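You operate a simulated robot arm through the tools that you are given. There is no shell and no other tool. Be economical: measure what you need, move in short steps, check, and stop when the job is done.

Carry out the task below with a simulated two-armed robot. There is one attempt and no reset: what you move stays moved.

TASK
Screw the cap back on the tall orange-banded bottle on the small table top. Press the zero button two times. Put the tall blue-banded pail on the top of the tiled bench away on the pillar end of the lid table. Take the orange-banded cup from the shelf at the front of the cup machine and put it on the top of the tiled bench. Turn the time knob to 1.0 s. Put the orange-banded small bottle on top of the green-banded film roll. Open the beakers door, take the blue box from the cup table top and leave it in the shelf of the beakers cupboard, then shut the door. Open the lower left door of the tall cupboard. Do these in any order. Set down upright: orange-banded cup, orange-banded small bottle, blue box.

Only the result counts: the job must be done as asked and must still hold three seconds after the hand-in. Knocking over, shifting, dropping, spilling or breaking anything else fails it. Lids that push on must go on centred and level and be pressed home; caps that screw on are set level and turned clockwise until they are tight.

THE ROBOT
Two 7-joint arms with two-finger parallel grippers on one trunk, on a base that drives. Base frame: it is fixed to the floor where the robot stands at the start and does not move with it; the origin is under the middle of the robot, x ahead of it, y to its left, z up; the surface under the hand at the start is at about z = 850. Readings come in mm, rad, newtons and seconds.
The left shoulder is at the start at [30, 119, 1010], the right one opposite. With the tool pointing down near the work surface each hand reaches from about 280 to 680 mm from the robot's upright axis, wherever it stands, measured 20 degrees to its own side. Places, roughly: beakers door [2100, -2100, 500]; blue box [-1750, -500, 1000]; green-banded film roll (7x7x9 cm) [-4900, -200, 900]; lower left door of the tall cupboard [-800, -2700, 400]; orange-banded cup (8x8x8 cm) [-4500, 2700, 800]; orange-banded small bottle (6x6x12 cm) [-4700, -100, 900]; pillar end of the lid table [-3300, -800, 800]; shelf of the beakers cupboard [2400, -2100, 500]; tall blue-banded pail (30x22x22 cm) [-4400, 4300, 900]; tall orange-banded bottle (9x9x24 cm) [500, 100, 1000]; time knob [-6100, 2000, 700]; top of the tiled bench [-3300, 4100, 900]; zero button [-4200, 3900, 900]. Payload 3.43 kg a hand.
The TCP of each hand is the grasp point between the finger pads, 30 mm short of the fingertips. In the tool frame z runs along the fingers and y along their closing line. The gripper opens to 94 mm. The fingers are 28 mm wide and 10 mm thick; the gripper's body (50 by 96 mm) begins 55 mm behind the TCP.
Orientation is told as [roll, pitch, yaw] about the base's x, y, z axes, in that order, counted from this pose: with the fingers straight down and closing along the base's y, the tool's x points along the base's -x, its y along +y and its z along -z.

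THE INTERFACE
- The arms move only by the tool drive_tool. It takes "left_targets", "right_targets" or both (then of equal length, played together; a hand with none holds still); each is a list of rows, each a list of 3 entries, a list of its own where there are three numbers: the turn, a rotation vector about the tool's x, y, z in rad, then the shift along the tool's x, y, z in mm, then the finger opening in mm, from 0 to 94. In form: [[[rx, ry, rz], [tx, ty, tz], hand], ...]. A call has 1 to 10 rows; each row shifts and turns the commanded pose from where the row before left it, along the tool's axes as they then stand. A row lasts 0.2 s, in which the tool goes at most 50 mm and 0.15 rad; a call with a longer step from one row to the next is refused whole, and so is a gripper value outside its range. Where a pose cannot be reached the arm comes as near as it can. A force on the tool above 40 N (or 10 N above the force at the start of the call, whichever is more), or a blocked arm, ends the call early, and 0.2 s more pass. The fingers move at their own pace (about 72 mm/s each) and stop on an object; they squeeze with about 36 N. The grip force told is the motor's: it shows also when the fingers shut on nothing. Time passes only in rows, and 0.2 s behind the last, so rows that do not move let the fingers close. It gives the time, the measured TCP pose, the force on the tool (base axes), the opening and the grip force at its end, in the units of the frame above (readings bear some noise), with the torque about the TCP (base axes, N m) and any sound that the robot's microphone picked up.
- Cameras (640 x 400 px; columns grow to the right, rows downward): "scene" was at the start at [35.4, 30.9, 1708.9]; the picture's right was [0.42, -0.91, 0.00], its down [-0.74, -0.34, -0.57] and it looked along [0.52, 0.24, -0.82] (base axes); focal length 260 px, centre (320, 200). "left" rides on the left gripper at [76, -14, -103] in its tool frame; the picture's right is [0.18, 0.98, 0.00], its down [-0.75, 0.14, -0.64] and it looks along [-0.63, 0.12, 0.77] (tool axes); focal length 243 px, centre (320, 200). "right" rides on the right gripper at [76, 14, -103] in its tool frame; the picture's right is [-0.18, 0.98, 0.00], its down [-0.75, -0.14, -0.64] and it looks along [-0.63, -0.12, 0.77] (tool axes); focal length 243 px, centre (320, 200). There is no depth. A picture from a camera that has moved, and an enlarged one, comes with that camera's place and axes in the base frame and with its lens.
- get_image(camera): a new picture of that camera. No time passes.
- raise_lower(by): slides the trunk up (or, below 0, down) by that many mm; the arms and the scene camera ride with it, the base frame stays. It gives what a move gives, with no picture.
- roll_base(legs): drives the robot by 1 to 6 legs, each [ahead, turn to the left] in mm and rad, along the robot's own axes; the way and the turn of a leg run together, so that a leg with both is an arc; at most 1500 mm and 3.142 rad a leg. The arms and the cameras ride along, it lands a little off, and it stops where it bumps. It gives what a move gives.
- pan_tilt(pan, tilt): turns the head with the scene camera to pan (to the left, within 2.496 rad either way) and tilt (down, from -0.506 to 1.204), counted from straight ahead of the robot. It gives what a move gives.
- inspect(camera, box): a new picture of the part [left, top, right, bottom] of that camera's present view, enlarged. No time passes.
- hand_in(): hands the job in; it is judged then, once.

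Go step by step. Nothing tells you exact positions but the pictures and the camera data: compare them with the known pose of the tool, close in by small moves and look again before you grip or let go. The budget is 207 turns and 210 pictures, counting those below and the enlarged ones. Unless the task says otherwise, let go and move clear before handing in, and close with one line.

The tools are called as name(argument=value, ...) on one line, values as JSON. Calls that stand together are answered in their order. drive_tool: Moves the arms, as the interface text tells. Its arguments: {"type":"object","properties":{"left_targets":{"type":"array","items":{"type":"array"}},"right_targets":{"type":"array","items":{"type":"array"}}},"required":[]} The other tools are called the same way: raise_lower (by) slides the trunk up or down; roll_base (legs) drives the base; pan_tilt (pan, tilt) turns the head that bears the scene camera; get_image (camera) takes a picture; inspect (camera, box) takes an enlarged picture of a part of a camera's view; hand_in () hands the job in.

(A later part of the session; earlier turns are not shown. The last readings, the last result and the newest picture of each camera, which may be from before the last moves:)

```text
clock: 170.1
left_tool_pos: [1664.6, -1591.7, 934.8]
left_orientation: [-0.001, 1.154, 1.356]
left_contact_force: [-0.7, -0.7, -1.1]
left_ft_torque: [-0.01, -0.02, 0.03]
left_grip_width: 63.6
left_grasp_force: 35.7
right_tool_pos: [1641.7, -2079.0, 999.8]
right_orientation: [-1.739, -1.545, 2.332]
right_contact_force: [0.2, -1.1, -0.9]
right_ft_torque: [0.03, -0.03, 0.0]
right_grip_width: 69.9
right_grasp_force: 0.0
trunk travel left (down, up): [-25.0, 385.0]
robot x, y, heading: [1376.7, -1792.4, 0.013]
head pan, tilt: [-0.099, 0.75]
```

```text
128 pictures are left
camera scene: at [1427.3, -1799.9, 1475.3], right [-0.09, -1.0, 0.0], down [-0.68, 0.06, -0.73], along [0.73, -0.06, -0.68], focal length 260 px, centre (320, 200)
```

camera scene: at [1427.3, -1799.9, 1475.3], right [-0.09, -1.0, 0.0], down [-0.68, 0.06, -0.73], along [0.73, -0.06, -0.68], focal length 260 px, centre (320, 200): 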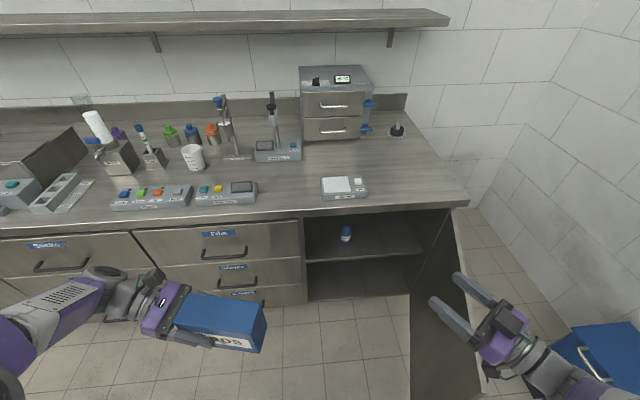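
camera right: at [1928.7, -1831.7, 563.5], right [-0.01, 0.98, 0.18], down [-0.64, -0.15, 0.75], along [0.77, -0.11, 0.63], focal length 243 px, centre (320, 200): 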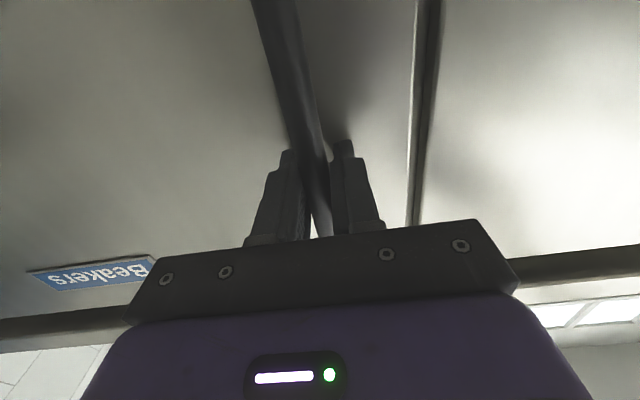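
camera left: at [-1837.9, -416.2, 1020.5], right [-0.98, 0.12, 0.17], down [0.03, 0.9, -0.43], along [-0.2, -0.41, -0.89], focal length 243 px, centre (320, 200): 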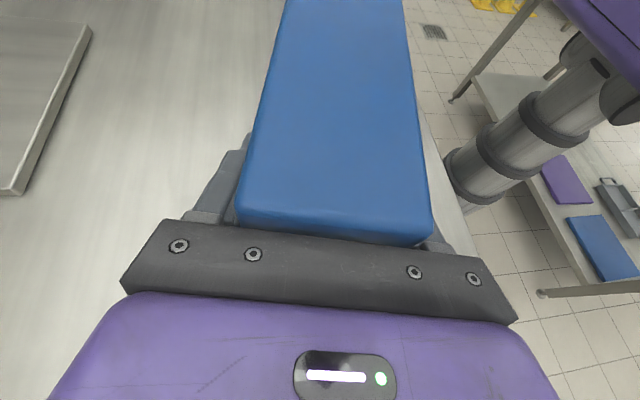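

The right hand is parked above and clear. I'll drive 120 mm closer, lower the box to about z 640, and swing it to point into the cupboard.

roll_base(legs=[[120, 0]])

drive_tool(left_targets=[[[0, 0, 0], [-39.8, -8.4, 15.9], 45], [[0, 0, 0], [-39.8, -8.4, 15.9], 45], [[0, 0, 0], [-39.8, -8.4, 15.9], 45], [[0, 0, 0], [-39.8, -8.4, 15.9], 45], [[0, 0, 0], [-39.8, -8.4, 15.9], 45], [[0, 0, 0], [-39.8, -8.4, 15.9], 45], [[0, 0, 0], [-39.8, -8.4, 15.9], 45]])

drive_tool(left_targets=[[[0.134, 0, -0.06], [0, 0, 0], 45], [[0.134, 0, -0.06], [0, 0, 0], 45], [[0.134, 0, -0.06], [0, 0, 0], 45], [[0.134, 0, -0.06], [0, 0, 0], 45], [[0.134, 0, -0.06], [0, 0, 0], 45], [[0.134, 0, -0.06], [0, 0, 0], 45], [[0.134, 0, -0.06], [0, 0, 0], 45], [[0.134, 0, -0.06], [0, 0, 0], 45], [[0.134, 0, -0.06], [0, 0, 0], 45], [[0.134, 0, -0.06], [0, 0, 0], 45]])

get_image(camera="scene")

get_image(camera="left")

```text
clock: 171.3
left_tool_pos: [1784.9, -1591.0, 936.1]
left_orientation: [0.0, 1.152, 1.359]
left_contact_force: [0.6, 0.0, -0.9]
left_ft_torque: [0.04, 0.01, 0.0]
left_grip_width: 63.5
left_grasp_force: 36.2
right_tool_pos: [1760.9, -2077.3, 998.9]
right_orientation: [-1.727, -1.547, 2.322]
right_contact_force: [-0.7, -0.3, -0.7]
right_ft_torque: [-0.02, -0.02, 0.01]
right_grip_width: 69.8
right_grasp_force: 0.0
trunk travel left (down, up): [-25.0, 385.0]
robot x, y, heading: [1495.3, -1792.0, 0.017]
head pan, tilt: [-0.099, 0.75]
```

```text
clock: 172.9
left_tool_pos: [1843.7, -1591.1, 634.4]
left_orientation: [0.001, 1.151, 1.355]
left_contact_force: [-0.5, 0.1, -0.8]
left_ft_torque: [0.03, 0.0, 0.01]
left_grip_width: 63.7
left_grasp_force: 35.6
right_tool_pos: [1760.0, -2078.1, 999.7]
right_orientation: [-1.743, -1.546, 2.335]
right_contact_force: [0.3, -0.6, 0.3]
right_ft_torque: [-0.03, 0.03, -0.01]
right_grip_width: 70.0
right_grasp_force: 0.1
trunk travel left (down, up): [-25.0, 385.0]
robot x, y, heading: [1493.5, -1792.8, 0.016]
head pan, tilt: [-0.099, 0.75]
```

```text
clock: 175.1
left_tool_pos: [1844.4, -1592.1, 636.0]
left_orientation: [-0.002, 1.147, 2.825]
left_contact_force: [0.7, -0.2, -1.4]
left_ft_torque: [0.0, 0.03, 0.0]
left_grip_width: 64.1
left_grasp_force: 36.6
right_tool_pos: [1759.4, -2078.1, 999.9]
right_orientation: [-1.75, -1.548, 2.344]
right_contact_force: [-1.2, 0.4, 0.3]
right_ft_torque: [-0.01, 0.0, 0.01]
right_grip_width: 70.1
right_grasp_force: 0.1
trunk travel left (down, up): [-25.0, 385.0]
robot x, y, heading: [1496.6, -1790.2, 0.015]
head pan, tilt: [-0.099, 0.75]
```

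```text
127 pictures are left
camera scene: at [1546.7, -1798.7, 1475.3], right [-0.09, -1.0, 0.0], down [-0.68, 0.06, -0.73], along [0.73, -0.06, -0.68], focal length 260 px, centre (320, 200)
```

scene: 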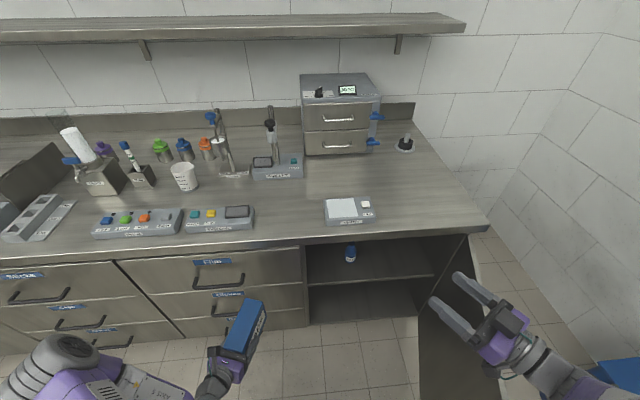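

```text
126 pictures are left
camera left: at [1790.2, -1558.6, 747.1], right [-0.23, -0.96, 0.17], down [-0.89, 0.14, -0.42], along [0.38, -0.25, -0.89], focal length 243 px, centre (320, 200)
```

left: 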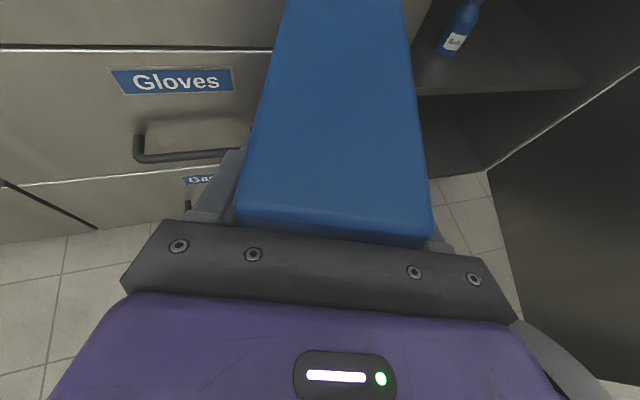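

I'll finish the turn so it points straight in, then slide sideways to the free space left of the bottle (y ≈ −1872).

drive_tool(left_targets=[[[0.134, 0, -0.06], [0, 0, 0], 45], [[0.134, 0, -0.06], [0, 0, 0], 45], [[0, 0, 0], [0, 46.7, 0], 45], [[0, 0, 0], [0, 46.7, 0], 45], [[0, 0, 0], [0, 46.7, 0], 45], [[0, 0, 0], [0, 46.7, 0], 45], [[0, 0, 0], [0, 46.7, 0], 45], [[0, 0, 0], [0, 46.7, 0], 45]])

get_image(camera="scene")

get_image(camera="left")

```text
clock: 176.9
left_tool_pos: [1869.0, -1852.5, 628.2]
left_orientation: [-0.028, 1.173, 3.136]
left_contact_force: [-0.4, 0.3, -0.5]
left_ft_torque: [-0.01, 0.06, -0.04]
left_grip_width: 63.8
left_grasp_force: 36.0
left hand out of reach, approached as far as the arm can: row 1, 2, 8
right_tool_pos: [1760.1, -2078.2, 999.7]
right_orientation: [-1.758, -1.547, 2.352]
right_contact_force: [0.2, 0.4, -0.4]
right_ft_torque: [0.01, 0.0, 0.02]
right_grip_width: 70.1
right_grasp_force: 0.0
trunk travel left (down, up): [-25.0, 385.0]
robot x, y, heading: [1495.2, -1792.4, 0.011]
head pan, tilt: [-0.099, 0.75]
```

```text
125 pictures are left
camera scene: at [1546.8, -1799.3, 1475.3], right [-0.09, -1.0, 0.0], down [-0.68, 0.06, -0.73], along [0.73, -0.06, -0.68], focal length 260 px, centre (320, 200)
```

scene: 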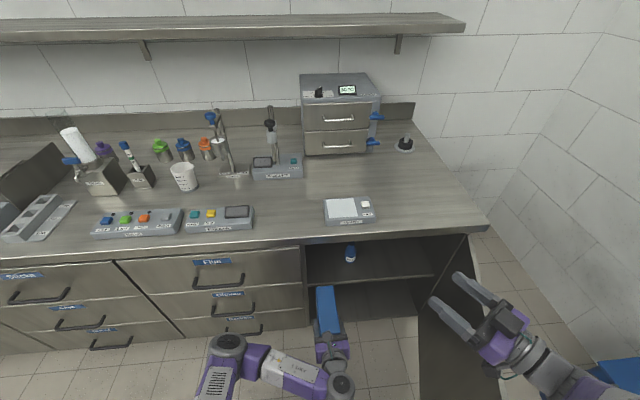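

```text
124 pictures are left
camera left: at [1804.9, -1842.0, 737.6], right [0.09, -0.98, 0.16], down [-0.88, -0.16, -0.45], along [0.46, -0.1, -0.88], focal length 243 px, centre (320, 200)
```

left: 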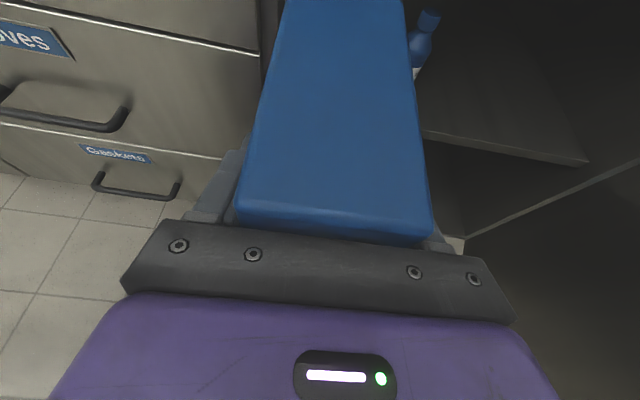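

The arm was cramped, and moving forward frees it. I'll advance 200 mm while lowering to just above shelf height, then check.

drive_tool(left_targets=[[[0, 0, 0], [8.4, 0, 40.1], 45], [[0, 0, 0], [8.4, 0, 40.1], 45], [[0, 0, 0], [8.4, 0, 40.1], 45], [[0, 0, 0], [8.4, 0, 40.1], 45]])

get_image(camera="scene")

get_image(camera="left")

```text
clock: 177.9
left_tool_pos: [2002.8, -1853.3, 581.9]
left_orientation: [0.005, 1.162, 3.118]
left_contact_force: [-0.4, -0.2, -0.7]
left_ft_torque: [-0.03, 0.07, 0.02]
left_grip_width: 63.5
left_grasp_force: 36.7
left hand out of reach, approached as far as the arm can: row 3, 4
right_tool_pos: [1760.8, -2077.4, 999.8]
right_orientation: [-1.749, -1.548, 2.341]
right_contact_force: [-0.7, 0.7, -0.5]
right_ft_torque: [0.0, -0.01, 0.02]
right_grip_width: 70.0
right_grasp_force: 0.2
trunk travel left (down, up): [-25.0, 385.0]
robot x, y, heading: [1497.5, -1793.3, 0.009]
head pan, tilt: [-0.099, 0.75]
```

```text
123 pictures are left
camera scene: at [1546.8, -1798.7, 1475.3], right [-0.09, -1.0, 0.0], down [-0.68, 0.06, -0.73], along [0.73, -0.06, -0.68], focal length 260 px, centre (320, 200)
```

scene: 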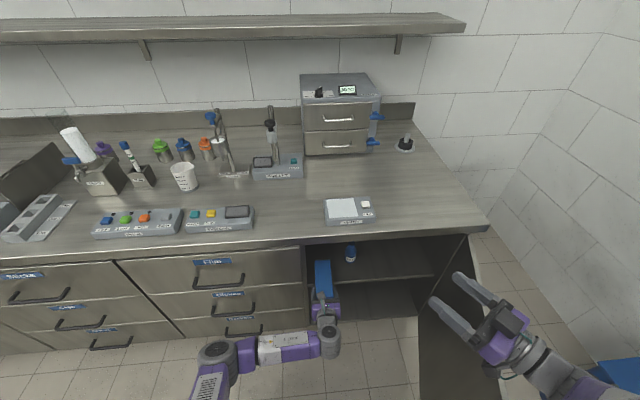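

```text
122 pictures are left
camera left: at [1940.1, -1837.7, 693.1], right [0.05, -0.98, 0.17], down [-0.89, -0.12, -0.43], along [0.45, -0.13, -0.88], focal length 243 px, centre (320, 200)
```

left: 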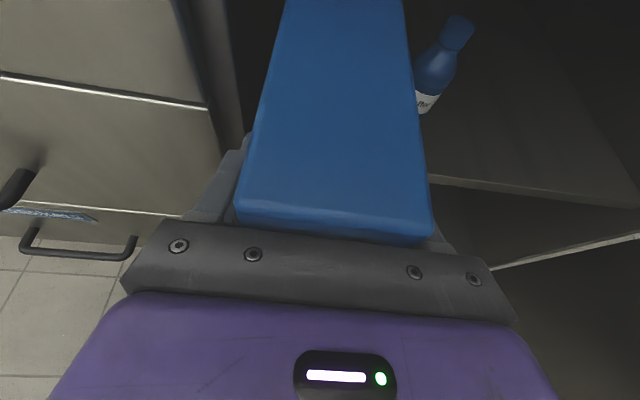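

drive_tool(left_targets=[[[0, 0, 0], [16.5, 3, 36.5], 45], [[0, 0, 0], [16.5, 3, 36.5], 45]])

```text
clock: 178.5
left_tool_pos: [2048.8, -1834.6, 570.8]
left_orientation: [0.004, 1.168, 3.123]
left_contact_force: [-13.1, 6.7, 3.5]
left_ft_torque: [0.22, -0.17, 0.72]
left_grip_width: 63.7
left_grasp_force: 36.2
left hand out of reach, approached as far as the arm can: row 1, 2
right_tool_pos: [1759.9, -2078.3, 1001.0]
right_orientation: [-1.781, -1.544, 2.374]
right_contact_force: [0.2, 0.0, -0.7]
right_ft_torque: [-0.01, 0.01, -0.01]
right_grip_width: 69.9
right_grasp_force: 0.0
trunk travel left (down, up): [-25.0, 385.0]
robot x, y, heading: [1491.8, -1789.4, 0.012]
head pan, tilt: [-0.099, 0.75]
```

There is a light touch and the arm is at an awkward limit, so I'll back out a little. Turning the base right would suit this arm better, so I'll check the right arm's clearance to the door.

drive_tool(left_targets=[[[0, 0, 0], [0, 0, -40], 45], [[0, 0, 0], [10, 0, -45], 45], [[0, 0, 0], [10, 0, -45], 45], [[0, 0, 0], [0, 0, -40], 45]])

pan_tilt(pan=-0.9, tilt=0.9)

get_image(camera="scene")

```text
clock: 179.5
left_tool_pos: [1901.6, -1833.2, 657.9]
left_orientation: [0.003, 1.149, 3.122]
left_contact_force: [-0.7, 0.7, -1.0]
left_ft_torque: [0.01, 0.03, -0.04]
left_grip_width: 64.1
left_grasp_force: 35.6
right_tool_pos: [1759.8, -2078.3, 1001.6]
right_orientation: [-1.754, -1.546, 2.348]
right_contact_force: [0.4, 0.0, -1.0]
right_ft_torque: [0.01, 0.0, 0.01]
right_grip_width: 70.1
right_grasp_force: 0.0
trunk travel left (down, up): [-25.0, 385.0]
robot x, y, heading: [1492.9, -1792.6, 0.013]
head pan, tilt: [-0.099, 0.75]
```

```text
clock: 180.6
left_tool_pos: [1903.2, -1831.8, 658.3]
left_orientation: [0.004, 1.149, 3.123]
left_contact_force: [0.3, 0.6, -1.2]
left_ft_torque: [0.02, 0.04, 0.0]
left_grip_width: 63.5
left_grasp_force: 35.7
right_tool_pos: [1760.1, -2078.2, 1000.2]
right_orientation: [-1.75, -1.547, 2.343]
right_contact_force: [0.3, -0.1, -0.2]
right_ft_torque: [-0.01, 0.0, -0.01]
right_grip_width: 70.1
right_grasp_force: 0.0
trunk travel left (down, up): [-25.0, 385.0]
robot x, y, heading: [1496.7, -1790.4, 0.015]
head pan, tilt: [-0.901, 0.901]
```

```text
121 pictures are left
camera scene: at [1511.8, -1850.0, 1463.4], right [-0.77, -0.63, 0.0], down [-0.5, 0.61, -0.62], along [0.39, -0.48, -0.78], focal length 260 px, centre (320, 200)
```

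scene: 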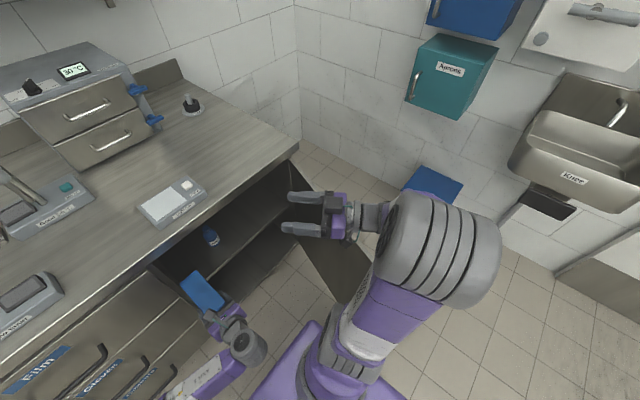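

The right elbow is high above the door, so a right turn is safe. I'll turn the base 0.35 rad.

roll_base(legs=[[0, -0.35]])

drive_tool(left_targets=[[[0.123, 0, -0.055], [0, -40, 0], 45], [[0.123, 0, -0.055], [0, -35, 0], 45], [[0.123, 0, -0.055], [0, -15, 0], 45]])

get_image(camera="left")

```text
clock: 182.1
left_tool_pos: [1862.7, -1970.3, 658.6]
left_orientation: [0.004, 1.149, 2.769]
left_contact_force: [0.0, 0.7, -0.5]
left_ft_torque: [0.03, 0.06, -0.01]
left_grip_width: 63.8
left_grasp_force: 35.8
right_tool_pos: [1645.6, -2152.0, 999.3]
right_orientation: [-1.764, -1.545, 2.007]
right_contact_force: [-0.2, -0.3, 1.5]
right_ft_torque: [-0.03, 0.0, 0.01]
right_grip_width: 70.0
right_grasp_force: 0.1
trunk travel left (down, up): [-25.0, 385.0]
robot x, y, heading: [1491.5, -1793.3, -0.339]
head pan, tilt: [-0.901, 0.901]
```

```text
clock: 182.9
left_tool_pos: [1916.0, -1872.5, 643.3]
left_orientation: [0.009, 1.15, -3.108]
left_contact_force: [0.4, 0.8, -1.9]
left_ft_torque: [0.01, 0.03, 0.0]
left_grip_width: 63.6
left_grasp_force: 35.9
left hand out of reach, approached as far as the arm can: row 3
right_tool_pos: [1646.0, -2152.9, 999.8]
right_orientation: [-1.755, -1.546, 1.998]
right_contact_force: [0.9, -0.5, -0.1]
right_ft_torque: [-0.01, -0.01, -0.05]
right_grip_width: 70.0
right_grasp_force: 0.0
trunk travel left (down, up): [-25.0, 385.0]
robot x, y, heading: [1494.5, -1787.8, -0.339]
head pan, tilt: [-0.901, 0.901]
```

```text
120 pictures are left
camera left: at [1854.6, -1859.6, 754.8], right [0.1, -0.98, 0.17], down [-0.89, -0.17, -0.42], along [0.44, -0.11, -0.89], focal length 243 px, centre (320, 200)
```

left: 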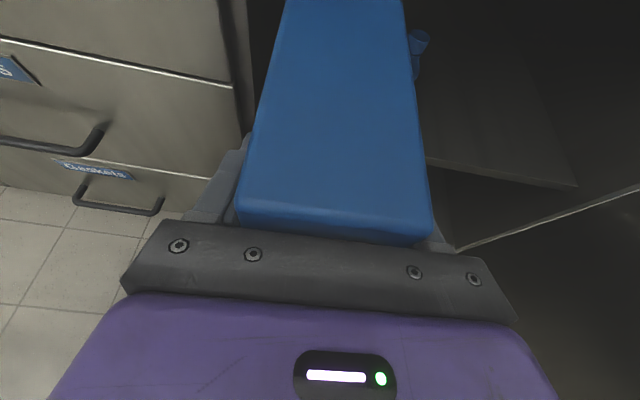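

It's now aligned at y ≈ −1872, pointing straight in. I'll advance 100 mm with a small descent.

drive_tool(left_targets=[[[0, 0, 0], [2, 0, 36], 45], [[0, 0, 0], [2, 0, 36], 45], [[0, 0, 0], [2, 0, 36], 45]])

get_image(camera="left")

```text
clock: 183.7
left_tool_pos: [2017.8, -1869.6, 604.7]
left_orientation: [0.004, 1.149, -3.108]
left_contact_force: [0.4, -0.1, -1.1]
left_ft_torque: [-0.01, 0.04, -0.01]
left_grip_width: 63.8
left_grasp_force: 36.1
right_tool_pos: [1646.0, -2151.9, 999.7]
right_orientation: [-1.756, -1.545, 2.0]
right_contact_force: [-0.8, 0.5, -0.8]
right_ft_torque: [0.04, 0.02, -0.02]
right_grip_width: 69.9
right_grasp_force: 0.0
trunk travel left (down, up): [-25.0, 385.0]
robot x, y, heading: [1494.1, -1791.8, -0.338]
head pan, tilt: [-0.901, 0.901]
```

```text
119 pictures are left
camera left: at [1955.6, -1857.8, 715.9], right [0.1, -0.98, 0.17], down [-0.89, -0.17, -0.42], along [0.44, -0.11, -0.89], focal length 243 px, centre (320, 200)
```

left: 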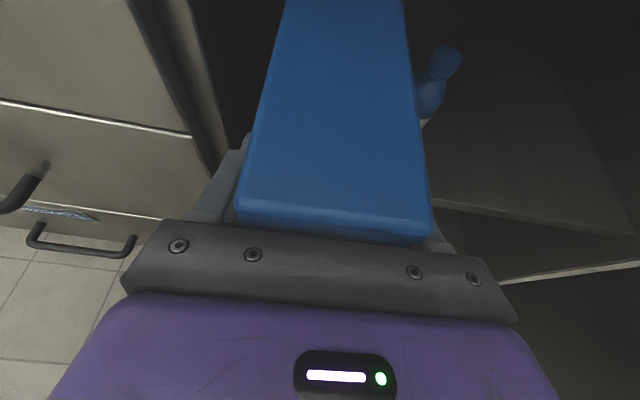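

drive_tool(left_targets=[[[0, 0, 0], [16.4, 1.4, 36.5], 45], [[0, 0, 0], [16.4, 1.4, 36.5], 45], [[0, 0, 0], [16.4, 1.4, 36.5], 45], [[0, 0, 0], [16.4, 1.4, 36.5], 45]])

get_image(camera="left")

```text
clock: 184.7
left_tool_pos: [2174.8, -1868.6, 598.6]
left_orientation: [-0.004, 1.166, -3.112]
left_contact_force: [0.6, -0.3, -1.0]
left_ft_torque: [-0.02, 0.04, 0.0]
left_grip_width: 63.7
left_grasp_force: 36.1
left hand out of reach, approached as far as the arm can: row 4
right_tool_pos: [1646.3, -2152.8, 999.7]
right_orientation: [-1.756, -1.547, 1.998]
right_contact_force: [-0.5, -0.6, -0.8]
right_ft_torque: [-0.02, 0.02, -0.01]
right_grip_width: 70.0
right_grasp_force: 0.1
trunk travel left (down, up): [-25.0, 385.0]
robot x, y, heading: [1493.8, -1794.6, -0.336]
head pan, tilt: [-0.901, 0.901]
```

```text
118 pictures are left
camera left: at [2111.1, -1856.5, 709.0], right [0.1, -0.98, 0.17], down [-0.88, -0.17, -0.44], along [0.46, -0.1, -0.88], focal length 243 px, centre (320, 200)
```

left: 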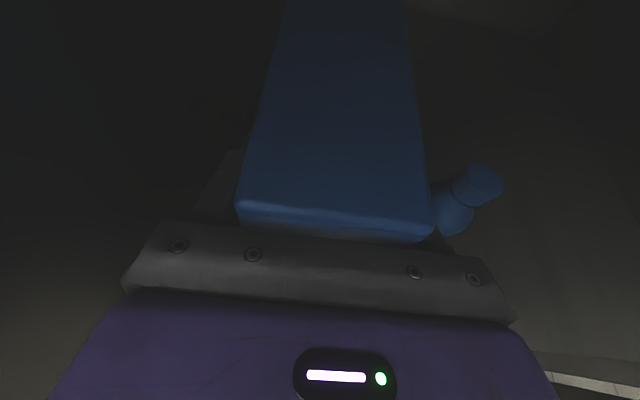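

The box is inside, clear of the bottle and fully past the shelf edge, with its bottom about 39 mm above the shelf. I'll lower with the trunk first, then gently with the arm.

raise_lower(by=-24)

drive_tool(left_targets=[[[0, 0, 0], [-4.6, 0, 2], 45], [[0, 0, 0], [-4.6, 0, 2], 45]])

```text
clock: 185.4
left_tool_pos: [2175.1, -1867.1, 574.4]
left_orientation: [-0.001, 1.169, -3.11]
left_contact_force: [-0.2, 0.3, 0.1]
left_ft_torque: [-0.01, 0.05, 0.01]
left_grip_width: 63.7
left_grasp_force: 36.0
right_tool_pos: [1645.1, -2152.0, 976.9]
right_orientation: [-1.762, -1.547, 2.006]
right_contact_force: [-0.4, -0.9, -0.4]
right_ft_torque: [0.02, -0.01, -0.01]
right_grip_width: 70.1
right_grasp_force: 0.0
trunk travel left (down, up): [-1.0, 409.0]
robot x, y, heading: [1492.5, -1790.3, -0.338]
head pan, tilt: [-0.901, 0.901]
```

```text
clock: 186.0
left_tool_pos: [2175.4, -1867.9, 565.1]
left_orientation: [-0.003, 1.166, -3.109]
left_contact_force: [0.3, 0.1, -1.7]
left_ft_torque: [-0.02, 0.02, -0.02]
left_grip_width: 63.7
left_grasp_force: 35.8
right_tool_pos: [1645.9, -2152.5, 975.7]
right_orientation: [-1.757, -1.546, 2.0]
right_contact_force: [0.0, 0.3, 0.0]
right_ft_torque: [0.01, -0.01, -0.04]
right_grip_width: 70.1
right_grasp_force: 0.0
trunk travel left (down, up): [-1.0, 409.0]
robot x, y, heading: [1492.3, -1788.2, -0.342]
head pan, tilt: [-0.901, 0.901]
```

drive_tool(left_targets=[[[0, 0, 0], [-2.7, 0, 1.2], 45], [[0, 0, 0], [-2.7, 0, 1.2], 45], [[0, 0, 0], [-2.7, 0, 1.2], 45]])

pan_tilt(pan=0.2, tilt=0.75)

get_image(camera="scene")

```text
clock: 186.8
left_tool_pos: [2175.7, -1868.3, 556.5]
left_orientation: [-0.003, 1.171, -3.111]
left_contact_force: [0.4, 0.2, -1.6]
left_ft_torque: [0.0, 0.04, 0.02]
left_grip_width: 63.6
left_grasp_force: 36.1
right_tool_pos: [1645.6, -2152.5, 975.9]
right_orientation: [-1.757, -1.546, 2.002]
right_contact_force: [-0.2, -0.4, 0.1]
right_ft_torque: [0.0, 0.02, 0.04]
right_grip_width: 69.8
right_grasp_force: 0.0
trunk travel left (down, up): [-1.0, 409.0]
robot x, y, heading: [1497.9, -1791.3, -0.337]
head pan, tilt: [-0.901, 0.901]
```

```text
clock: 188.2
left_tool_pos: [2176.1, -1867.8, 555.0]
left_orientation: [-0.002, 1.17, -3.109]
left_contact_force: [-0.1, -0.3, -1.7]
left_ft_torque: [-0.01, 0.07, -0.04]
left_grip_width: 63.7
left_grasp_force: 36.2
right_tool_pos: [1647.0, -2151.7, 975.6]
right_orientation: [-1.758, -1.545, 1.998]
right_contact_force: [0.7, 0.0, 0.5]
right_ft_torque: [0.0, 0.01, -0.01]
right_grip_width: 69.9
right_grasp_force: 0.0
trunk travel left (down, up): [-1.0, 409.0]
robot x, y, heading: [1494.0, -1790.0, -0.339]
head pan, tilt: [0.201, 0.75]
```

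```text
117 pictures are left
camera scene: at [1547.9, -1792.5, 1451.3], right [-0.14, -0.99, 0.0], down [-0.68, 0.09, -0.73], along [0.72, -0.1, -0.68], focal length 260 px, centre (320, 200)
```

scene: 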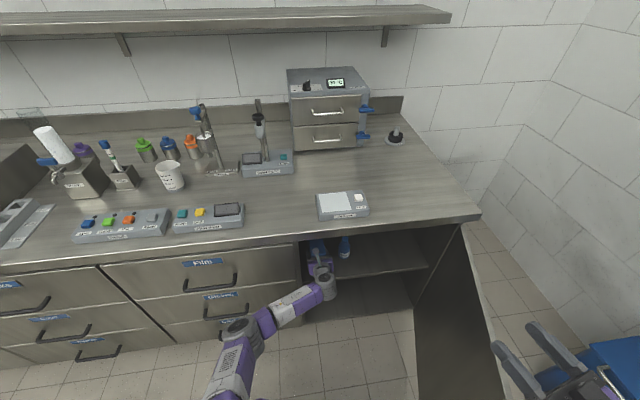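

Not down yet. I'll keep lowering in small steps until I feel the shelf.

drive_tool(left_targets=[[[0, 0, 0], [-2.3, 0, 1], 45], [[0, 0, 0], [-2.3, 0, 1], 45], [[0, 0, 0], [-2.3, 0, 1], 45], [[0, 0, 0], [-2.3, 0, 1], 45]])

inspect(camera="scene", box=[280, 220, 400, 310])

```text
clock: 189.2
left_tool_pos: [2175.8, -1867.7, 546.3]
left_orientation: [-0.003, 1.17, -3.108]
left_contact_force: [-0.3, 0.0, -2.2]
left_ft_torque: [-0.01, 0.05, 0.04]
left_grip_width: 63.8
left_grasp_force: 36.5
right_tool_pos: [1646.0, -2153.2, 975.4]
right_orientation: [-1.757, -1.546, 2.0]
right_contact_force: [0.9, 0.2, -0.1]
right_ft_torque: [0.04, -0.01, 0.02]
right_grip_width: 70.1
right_grasp_force: 0.0
trunk travel left (down, up): [-1.0, 409.0]
robot x, y, heading: [1493.5, -1790.8, -0.338]
head pan, tilt: [0.201, 0.75]
```

```text
4.44 times, centred on (340, 265) of scene
camera zoom: at [1547.9, -1792.4, 1451.3], right [-0.14, -0.99, 0.0], down [-0.68, 0.09, -0.73], along [0.72, -0.1, -0.68], focal length 1157 px, centre (231, -89)
```

zoom: 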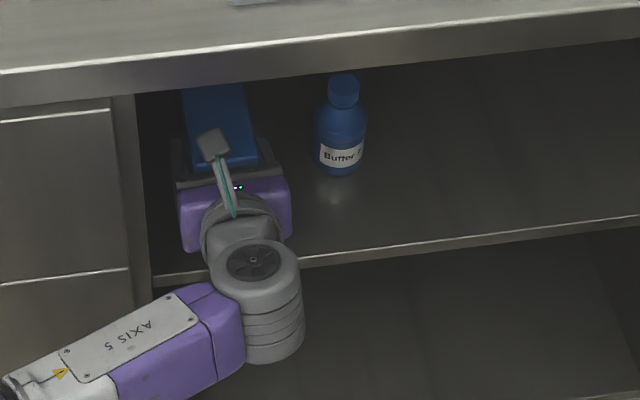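

drive_tool(left_targets=[[[0, 0, 0], [-2.3, 0, 1], 45], [[0, 0, 0], [-2.3, 0, 1], 45], [[0, 0, 0], [-2.3, 0, 1], 45], [[0, 0, 0], [-2.3, 0, 1], 45]])

```text
clock: 190.2
left_tool_pos: [2175.7, -1867.3, 537.4]
left_orientation: [-0.003, 1.169, -3.112]
left_contact_force: [0.4, -0.3, -1.2]
left_ft_torque: [-0.02, 0.05, -0.02]
left_grip_width: 63.7
left_grasp_force: 35.8
right_tool_pos: [1645.8, -2152.4, 976.4]
right_orientation: [-1.759, -1.545, 2.0]
right_contact_force: [0.1, -0.3, -0.4]
right_ft_torque: [0.0, -0.05, 0.0]
right_grip_width: 69.9
right_grasp_force: 0.0
trunk travel left (down, up): [-1.0, 409.0]
robot x, y, heading: [1494.1, -1789.0, -0.335]
head pan, tilt: [0.201, 0.75]
```

drive_tool(left_targets=[[[0, 0, 0], [-2.3, 0, 1], 45], [[0, 0, 0], [-2.3, 0, 1], 45], [[0, 0, 0], [-2.3, 0, 1], 45], [[0, 0, 0], [-2.3, 0, 1], 45]])

inspect(camera="scene", box=[280, 220, 400, 310])

```text
clock: 191.2
left_tool_pos: [2176.3, -1867.9, 526.6]
left_orientation: [-0.004, 1.168, -3.11]
left_contact_force: [-0.1, 0.8, -1.4]
left_ft_torque: [0.0, 0.06, -0.02]
left_grip_width: 63.8
left_grasp_force: 36.0
right_tool_pos: [1646.8, -2151.8, 975.5]
right_orientation: [-1.757, -1.545, 1.999]
right_contact_force: [-0.5, -0.2, 0.5]
right_ft_torque: [-0.02, 0.0, 0.0]
right_grip_width: 70.0
right_grasp_force: 0.1
trunk travel left (down, up): [-1.0, 409.0]
robot x, y, heading: [1495.7, -1791.2, -0.337]
head pan, tilt: [0.201, 0.75]
```

```text
4.44 times, centred on (340, 265) of scene
camera zoom: at [1547.9, -1792.4, 1451.3], right [-0.14, -0.99, 0.0], down [-0.68, 0.09, -0.73], along [0.72, -0.1, -0.68], focal length 1157 px, centre (231, -89)
```

zoom: 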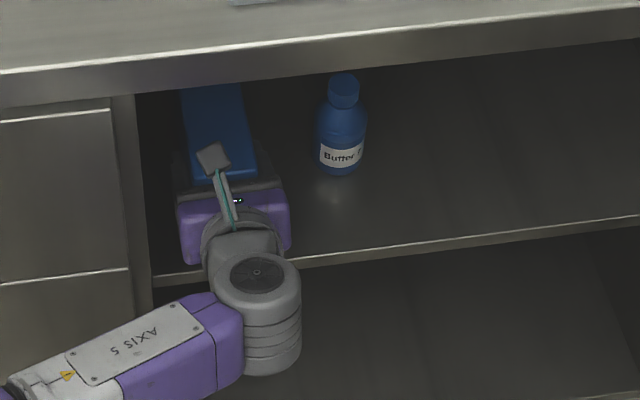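

drive_tool(left_targets=[[[0, 0, 0], [-2.3, 0, 1], 45], [[0, 0, 0], [-2.3, 0, 1], 45], [[0, 0, 0], [-2.3, 0, 1], 45], [[0, 0, 0], [-2.3, 0, 1], 45]])

```text
clock: 192.2
left_tool_pos: [2175.7, -1868.3, 519.6]
left_orientation: [0.0, 1.176, -3.107]
left_contact_force: [-4.9, 1.1, 17.3]
left_ft_torque: [0.05, 1.01, -0.01]
left_grip_width: 63.8
left_grasp_force: 35.9
right_tool_pos: [1644.8, -2152.4, 977.2]
right_orientation: [-1.815, -1.545, 2.057]
right_contact_force: [-0.8, 0.5, -0.4]
right_ft_torque: [0.04, -0.02, -0.01]
right_grip_width: 70.2
right_grasp_force: 0.0
trunk travel left (down, up): [-1.0, 409.0]
robot x, y, heading: [1492.6, -1793.9, -0.334]
head pan, tilt: [0.201, 0.75]
```

Contact at z ≈ 520 with 17 N, so the box is on the shelf. I'll ease off, open, and retreat along the tool axis.

drive_tool(left_targets=[[[0, 0, 0], [0.8, 0, -0.4], 45], [[0, 0, 0], [0, 0, 0], 72], [[0, 0, 0], [0, 0, 0], 84], [[0, 0, 0], [0, 0, 0], 84], [[0, 0, 0], [0, 0, -30], 84], [[0, 0, 0], [0, 0, -40], 84], [[0, 0, 0], [0, 0, -45], 84], [[0, 0, 0], [0, 0, -45], 84]])

get_image(camera="left")

inspect(camera="scene", box=[280, 220, 400, 310])

```text
clock: 193.9
left_tool_pos: [2027.7, -1872.4, 580.0]
left_orientation: [-0.004, 1.17, -3.109]
left_contact_force: [0.8, 0.3, -0.2]
left_ft_torque: [0.01, -0.01, -0.02]
left_grip_width: 84.0
left_grasp_force: 0.0
right_tool_pos: [1646.3, -2151.8, 976.8]
right_orientation: [-1.764, -1.548, 2.007]
right_contact_force: [-0.1, -0.6, -0.4]
right_ft_torque: [0.0, -0.02, 0.03]
right_grip_width: 69.9
right_grasp_force: 0.1
trunk travel left (down, up): [-1.0, 409.0]
robot x, y, heading: [1492.0, -1792.0, -0.335]
head pan, tilt: [0.201, 0.75]
```

```text
114 pictures are left
camera left: at [1963.8, -1860.9, 689.9], right [0.11, -0.98, 0.17], down [-0.88, -0.17, -0.44], along [0.46, -0.1, -0.88], focal length 243 px, centre (320, 200)
```

left: 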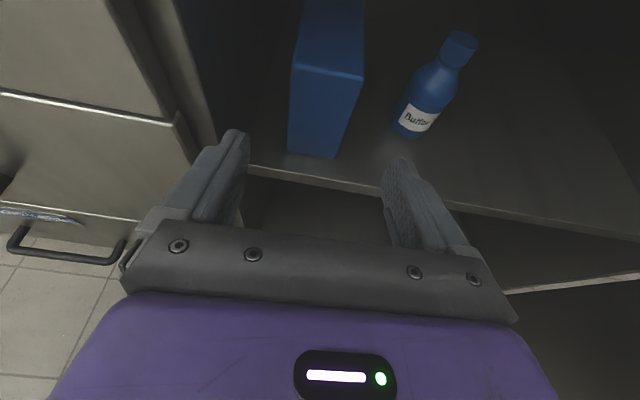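

```text
4.44 times, centred on (340, 265) of scene
camera zoom: at [1547.7, -1792.4, 1451.3], right [-0.14, -0.99, 0.0], down [-0.68, 0.09, -0.73], along [0.72, -0.1, -0.68], focal length 1157 px, centre (231, -89)
```

zoom: 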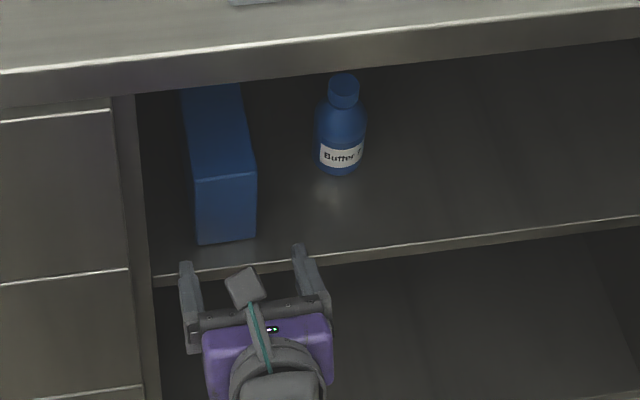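

The box stands upright on the shelf beside the undisturbed bottle. I'll withdraw the left hand up and out, then straighten and back the base to where the door swung freely.

drive_tool(left_targets=[[[0, 0, 0], [0, 0, -45], 84], [[0, 0, 0], [0, 0, -45], 84], [[0, 0, 0], [0, 0, -45], 84], [[0, 0, 0], [0, 0, -30], 84], [[0, 0, 0], [41, 0, -18.5], 84], [[0, 0, 0], [41, 0, -18.5], 84], [[0, 0, 0], [41, 0, -18.5], 84], [[0, 0, 0], [41, 0, -18.5], 84], [[0, 0, 0], [41, 0, -18.5], 84], [[0, 0, 0], [41, 0, -18.5], 84]])

roll_base(legs=[[0, 0.335], [-110, 0]])

pan_tilt(pan=-0.6, tilt=0.8)

get_image(camera="scene")

```text
clock: 196.2
left_tool_pos: [2001.0, -1841.3, 784.8]
left_orientation: [-0.021, 1.207, -3.111]
left_contact_force: [-0.3, -0.7, 0.2]
left_ft_torque: [0.03, -0.01, -0.01]
left_grip_width: 84.2
left_grasp_force: 0.0
left hand out of reach, approached as far as the arm can: row 3, 4, 5, 6, 7, 8, 9, 10
right_tool_pos: [1646.7, -2153.7, 975.7]
right_orientation: [-1.761, -1.546, 2.005]
right_contact_force: [-0.2, -0.3, 0.7]
right_ft_torque: [0.04, 0.02, -0.01]
right_grip_width: 70.0
right_grasp_force: 0.1
trunk travel left (down, up): [-1.0, 409.0]
robot x, y, heading: [1496.3, -1794.0, -0.338]
head pan, tilt: [0.201, 0.75]
```

```text
clock: 198.4
left_tool_pos: [1878.2, -1672.4, 785.4]
left_orientation: [-0.019, 1.206, -2.777]
left_contact_force: [-0.4, 0.0, 0.9]
left_ft_torque: [-0.01, -0.01, -0.03]
left_grip_width: 83.7
left_grasp_force: 0.0
right_tool_pos: [1646.9, -2082.7, 976.0]
right_orientation: [-1.771, -1.546, 2.35]
right_contact_force: [1.1, 0.3, -0.4]
right_ft_torque: [0.01, 0.02, -0.01]
right_grip_width: 70.0
right_grasp_force: 0.0
trunk travel left (down, up): [-1.0, 409.0]
robot x, y, heading: [1385.4, -1789.7, -0.006]
head pan, tilt: [0.201, 0.75]
```

```text
clock: 199.5
left_tool_pos: [1878.7, -1672.9, 785.7]
left_orientation: [-0.02, 1.209, -2.779]
left_contact_force: [0.5, -0.3, 0.9]
left_ft_torque: [0.0, -0.01, 0.01]
left_grip_width: 84.1
left_grasp_force: 0.0
right_tool_pos: [1646.2, -2082.2, 975.4]
right_orientation: [-1.762, -1.546, 2.338]
right_contact_force: [-0.1, -0.1, -0.4]
right_ft_torque: [0.01, -0.01, 0.0]
right_grip_width: 70.0
right_grasp_force: 0.1
trunk travel left (down, up): [-1.0, 409.0]
robot x, y, heading: [1384.6, -1790.5, -0.001]
head pan, tilt: [-0.6, 0.799]
```

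```text
112 pictures are left
camera scene: at [1420.9, -1836.4, 1447.3], right [-0.57, -0.82, 0.0], down [-0.59, 0.41, -0.7], along [0.57, -0.4, -0.72], focal length 260 px, centre (320, 200)
```

scene: 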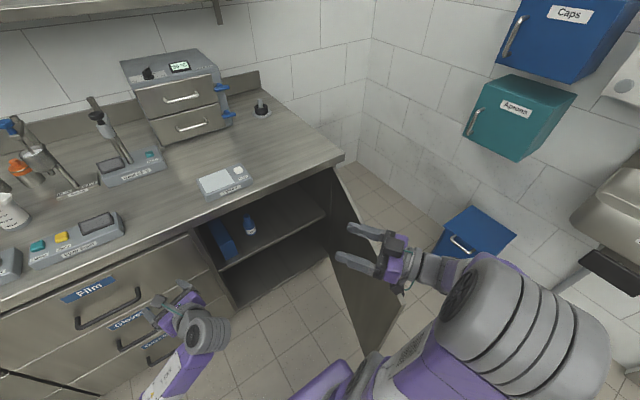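

The left hand is outside the door's sweep. I'll take the right hand over to the outside of the door with fingers closed, then down for pushing.

drive_tool(right_targets=[[[-0.143, 0, 0], [0, 0, 0], 0], [[-0.143, 0, 0], [0, 0, 0], 0], [[-0.143, 0, 0], [0, 0, 0], 0], [[0, 0, 0], [0, -23, -40.3], 0], [[0, 0, 0], [0, -23, -40.3], 0], [[0, 0, 0], [0, -23, -40.3], 0], [[0, 0, 0], [0, -23, -40.3], 0], [[0, 0, 0], [0, -23, -40.3], 0]])

drive_tool(right_targets=[[[0, 0, 0], [42, 0, 0], 0], [[0, 0, 0], [42, 0, 0], 0], [[0, 0, 0], [42, 0, 0], 0], [[0, 0, 0], [42, 0, 0], 0], [[0, 0, 0], [42, 0, 0], 0], [[0, 0, 0], [42, 0, 0], 0], [[0, 0, 0], [42, 0, 0], 0]])

get_image(camera="scene")

get_image(camera="right")

```text
clock: 201.3
left_tool_pos: [1879.2, -1673.3, 784.5]
left_orientation: [-0.02, 1.207, -2.777]
left_contact_force: [0.3, 0.3, 0.1]
left_ft_torque: [-0.01, -0.02, -0.02]
left_grip_width: 83.9
left_grasp_force: 0.0
right_tool_pos: [1634.1, -2314.5, 979.4]
right_orientation: [-1.355, -1.549, 2.36]
right_contact_force: [0.1, 0.0, -0.3]
right_ft_torque: [0.01, 0.03, 0.01]
right_grip_width: 0.1
right_grasp_force: 33.3
trunk travel left (down, up): [-1.0, 409.0]
robot x, y, heading: [1379.7, -1793.2, 0.003]
head pan, tilt: [-0.6, 0.799]
```

```text
clock: 202.9
left_tool_pos: [1878.2, -1673.7, 784.0]
left_orientation: [-0.018, 1.209, -2.776]
left_contact_force: [0.0, -0.3, 0.7]
left_ft_torque: [0.03, 0.03, -0.01]
left_grip_width: 84.1
left_grasp_force: 0.1
right_tool_pos: [1638.4, -2320.0, 684.8]
right_orientation: [-1.321, -1.546, 2.328]
right_contact_force: [0.1, -0.4, 0.3]
right_ft_torque: [0.04, -0.01, 0.02]
right_grip_width: 0.0
right_grasp_force: 33.0
trunk travel left (down, up): [-1.0, 409.0]
robot x, y, heading: [1383.0, -1792.4, -0.0]
head pan, tilt: [-0.6, 0.799]
```

```text
111 pictures are left
camera scene: at [1420.9, -1836.7, 1447.3], right [-0.57, -0.82, 0.0], down [-0.59, 0.41, -0.7], along [0.57, -0.4, -0.72], focal length 260 px, centre (320, 200)
```

scene: 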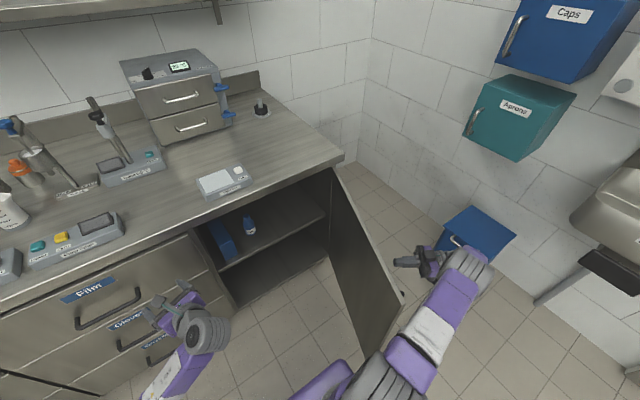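

```text
110 pictures are left
camera right: at [1574.7, -2399.8, 609.3], right [-0.83, 0.53, 0.16], down [-0.24, -0.6, 0.76], along [0.5, 0.6, 0.63], focal length 243 px, centre (320, 200)
```

right: 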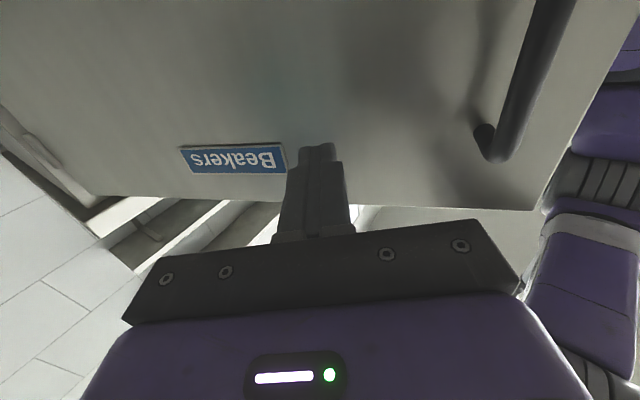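

The closed fingers face the outside of the door next to its label. I'll push along the closing arc in stages.

drive_tool(right_targets=[[[0.04, 0, 0], [0, 14, 43.5], 0], [[0.04, 0, 0], [0, 14, 43.5], 0], [[0.04, 0, 0], [0, 14, 43.5], 0], [[0.1, 0, 0], [0, 5.5, 36.5], 0], [[0.1, 0, 0], [0, 5.5, 36.5], 0], [[0.1, 0, 0], [0, 5.5, 36.5], 0], [[0.1, 0, 0], [0, 7, 36], 0], [[0.1, 0, 0], [0, 7, 36], 0], [[0.1, 0, 0], [0, 7, 36], 0]])

get_image(camera="scene")

```text
clock: 204.9
left_tool_pos: [1878.4, -1672.9, 783.4]
left_orientation: [-0.019, 1.208, -2.777]
left_contact_force: [-0.3, -0.2, 0.0]
left_ft_torque: [-0.06, 0.0, 0.0]
left_grip_width: 83.8
left_grasp_force: 0.1
right_tool_pos: [1831.9, -2030.9, 683.5]
right_orientation: [-1.971, -1.549, 2.255]
right_contact_force: [0.2, 0.0, 0.6]
right_ft_torque: [0.03, 0.03, -0.01]
right_grip_width: 0.1
right_grasp_force: 33.3
trunk travel left (down, up): [-1.0, 409.0]
robot x, y, heading: [1385.7, -1791.5, 0.003]
head pan, tilt: [-0.6, 0.799]
```

```text
109 pictures are left
camera scene: at [1421.0, -1836.4, 1447.3], right [-0.57, -0.82, 0.0], down [-0.59, 0.41, -0.7], along [0.57, -0.4, -0.72], focal length 260 px, centre (320, 200)
```

scene: 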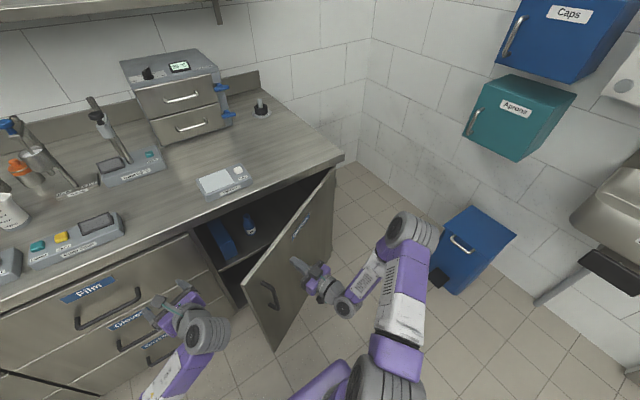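

The door follows. I'll push it the rest of the way until it meets the frame.

drive_tool(right_targets=[[[0.05, 0, 0], [0, 9.5, 40], 0], [[0.05, 0, 0], [0, 9.5, 40], 0], [[0.05, 0, 0], [0, 9.5, 40], 0], [[0.05, 0, 0], [0, 9.5, 40], 0], [[0, 0, 0], [0, 0, 20], 0], [[0, 0, 0], [0, 0, 15], 0], [[0, 0, 0], [0, 0, 10], 0], [[0, 0, 0], [0, 0, 10], 0]])

get_image(camera="scene")

```text
clock: 206.7
left_tool_pos: [1877.9, -1673.0, 784.0]
left_orientation: [-0.019, 1.208, -2.777]
left_contact_force: [-0.3, 0.0, -0.8]
left_ft_torque: [0.01, 0.0, 0.01]
left_grip_width: 84.1
left_grasp_force: 0.0
right_tool_pos: [2034.3, -1954.6, 686.8]
right_orientation: [-2.264, -1.547, 2.352]
right_contact_force: [0.6, -0.1, -0.6]
right_ft_torque: [0.0, -0.02, 0.01]
right_grip_width: 0.0
right_grasp_force: 32.8
trunk travel left (down, up): [-1.0, 409.0]
robot x, y, heading: [1383.5, -1790.0, -0.005]
head pan, tilt: [-0.6, 0.799]
```

```text
108 pictures are left
camera scene: at [1420.7, -1836.5, 1447.3], right [-0.57, -0.82, 0.0], down [-0.59, 0.41, -0.7], along [0.57, -0.4, -0.72], focal length 260 px, centre (320, 200)
```

scene: 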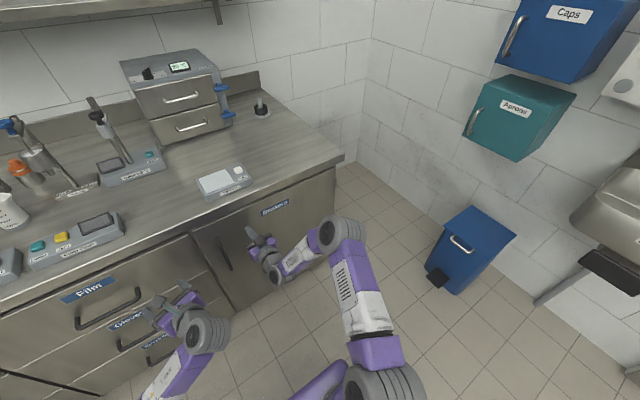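

It looks closed. I'll press on a little to be sure it's fully home.

drive_tool(right_targets=[[[0, 0, 0], [0, 0, 6], 0], [[0, 0, 0], [0, 0, 6], 0], [[0, 0, 0], [0, 0, 6], 0], [[0, 0, 0], [0, 0, 6], 0]])

inspect(camera="scene", box=[180, 160, 350, 310])

```text
clock: 207.2
left_tool_pos: [1876.0, -1673.9, 786.5]
left_orientation: [-0.013, 1.21, -2.778]
left_contact_force: [-0.1, 0.2, 0.1]
left_ft_torque: [0.0, 0.0, 0.04]
left_grip_width: 84.0
left_grasp_force: 0.0
right_tool_pos: [2034.3, -1955.7, 685.8]
right_orientation: [-2.261, -1.549, 2.348]
right_contact_force: [-22.3, -1.5, 10.2]
right_ft_torque: [-0.12, -0.03, -0.21]
right_grip_width: 0.0
right_grasp_force: 33.1
trunk travel left (down, up): [-1.0, 409.0]
robot x, y, heading: [1380.3, -1793.9, -0.006]
head pan, tilt: [-0.6, 0.799]
stopped in row 2 (right hand): the force on the tool passed its limit at 50 N (the readings are from after the stop); the commanded pose is now the measured one
```

```text
2.67 times, centred on (265, 235) of scene
camera zoom: at [1416.3, -1836.4, 1447.6], right [-0.57, -0.82, 0.0], down [-0.59, 0.41, -0.7], along [0.58, -0.4, -0.72], focal length 694 px, centre (467, 107)
```

zoom: 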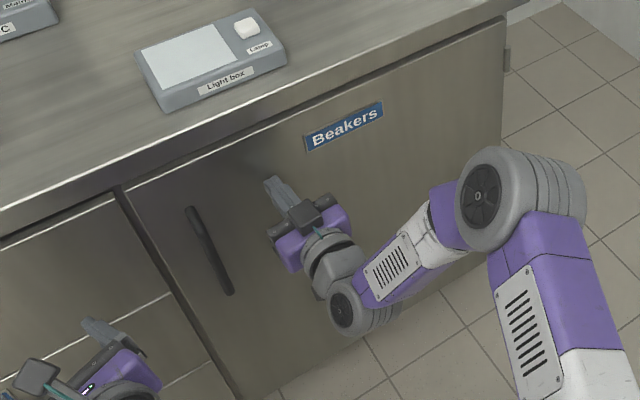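

The door is shut firmly. I'll pull the hands back and drive to the tall cupboard, keeping the trunk low.

drive_tool(right_targets=[[[0, 0, 0], [0, 0, -45], 0], [[0, 0, 0], [0, 0, -45], 40], [[0, 0, 0], [0, 0, -45], 40], [[0, 0, 0], [0, 0, -45], 40], [[0, 0, 0], [0, 0, -40], 40]])

roll_base(legs=[[-300, 0], [0, -3.03], [1500, 0], [830, 0], [0, 1.46]])

pan_tilt(pan=0.2, tilt=0.6)

get_image(camera="scene")

```text
clock: 208.4
left_tool_pos: [1878.6, -1673.3, 784.1]
left_orientation: [-0.019, 1.208, -2.78]
left_contact_force: [-0.6, -0.1, 0.8]
left_ft_torque: [0.0, 0.05, 0.01]
left_grip_width: 84.0
left_grasp_force: 0.0
right_tool_pos: [1816.2, -1974.3, 680.4]
right_orientation: [-2.121, -1.549, 2.206]
right_contact_force: [0.0, 0.4, -0.6]
right_ft_torque: [-0.01, 0.01, -0.02]
right_grip_width: 40.1
right_grasp_force: 0.1
trunk travel left (down, up): [-1.0, 409.0]
robot x, y, heading: [1382.7, -1792.4, -0.002]
head pan, tilt: [-0.6, 0.799]
```

```text
clock: 232.2
left_tool_pos: [-1121.3, -2527.8, 784.4]
left_orientation: [-0.019, 1.208, 1.926]
left_contact_force: [0.7, -0.2, 0.3]
left_ft_torque: [-0.01, -0.02, 0.01]
left_grip_width: 84.3
left_grasp_force: 0.1
right_tool_pos: [-1421.7, -2465.3, 679.7]
right_orientation: [-2.095, -1.549, 0.602]
right_contact_force: [-0.4, 0.3, 0.1]
right_ft_torque: [0.01, 0.03, 0.0]
right_grip_width: 40.0
right_grasp_force: 0.1
trunk travel left (down, up): [-1.0, 409.0]
robot x, y, heading: [-1233.7, -2033.5, -1.583]
head pan, tilt: [-0.6, 0.799]
```

```text
clock: 233.3
left_tool_pos: [-1121.7, -2528.5, 783.9]
left_orientation: [-0.019, 1.21, 1.926]
left_contact_force: [0.2, -0.1, -1.3]
left_ft_torque: [0.0, 0.01, 0.01]
left_grip_width: 84.1
left_grasp_force: 0.1
right_tool_pos: [-1421.4, -2463.6, 680.3]
right_orientation: [-2.094, -1.55, 0.6]
right_contact_force: [0.4, 0.1, 0.3]
right_ft_torque: [0.0, 0.0, 0.0]
right_grip_width: 40.0
right_grasp_force: 0.1
trunk travel left (down, up): [-1.0, 409.0]
robot x, y, heading: [-1234.0, -2035.2, -1.585]
head pan, tilt: [0.201, 0.6]
```

```text
106 pictures are left
camera scene: at [-1219.1, -2089.7, 1464.2], right [-0.98, -0.19, 0.0], down [-0.11, 0.56, -0.82], along [0.15, -0.81, -0.57], focal length 260 px, centre (320, 200)
```

scene: 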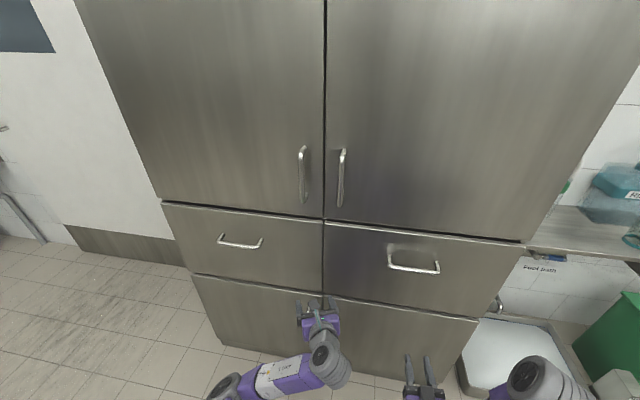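

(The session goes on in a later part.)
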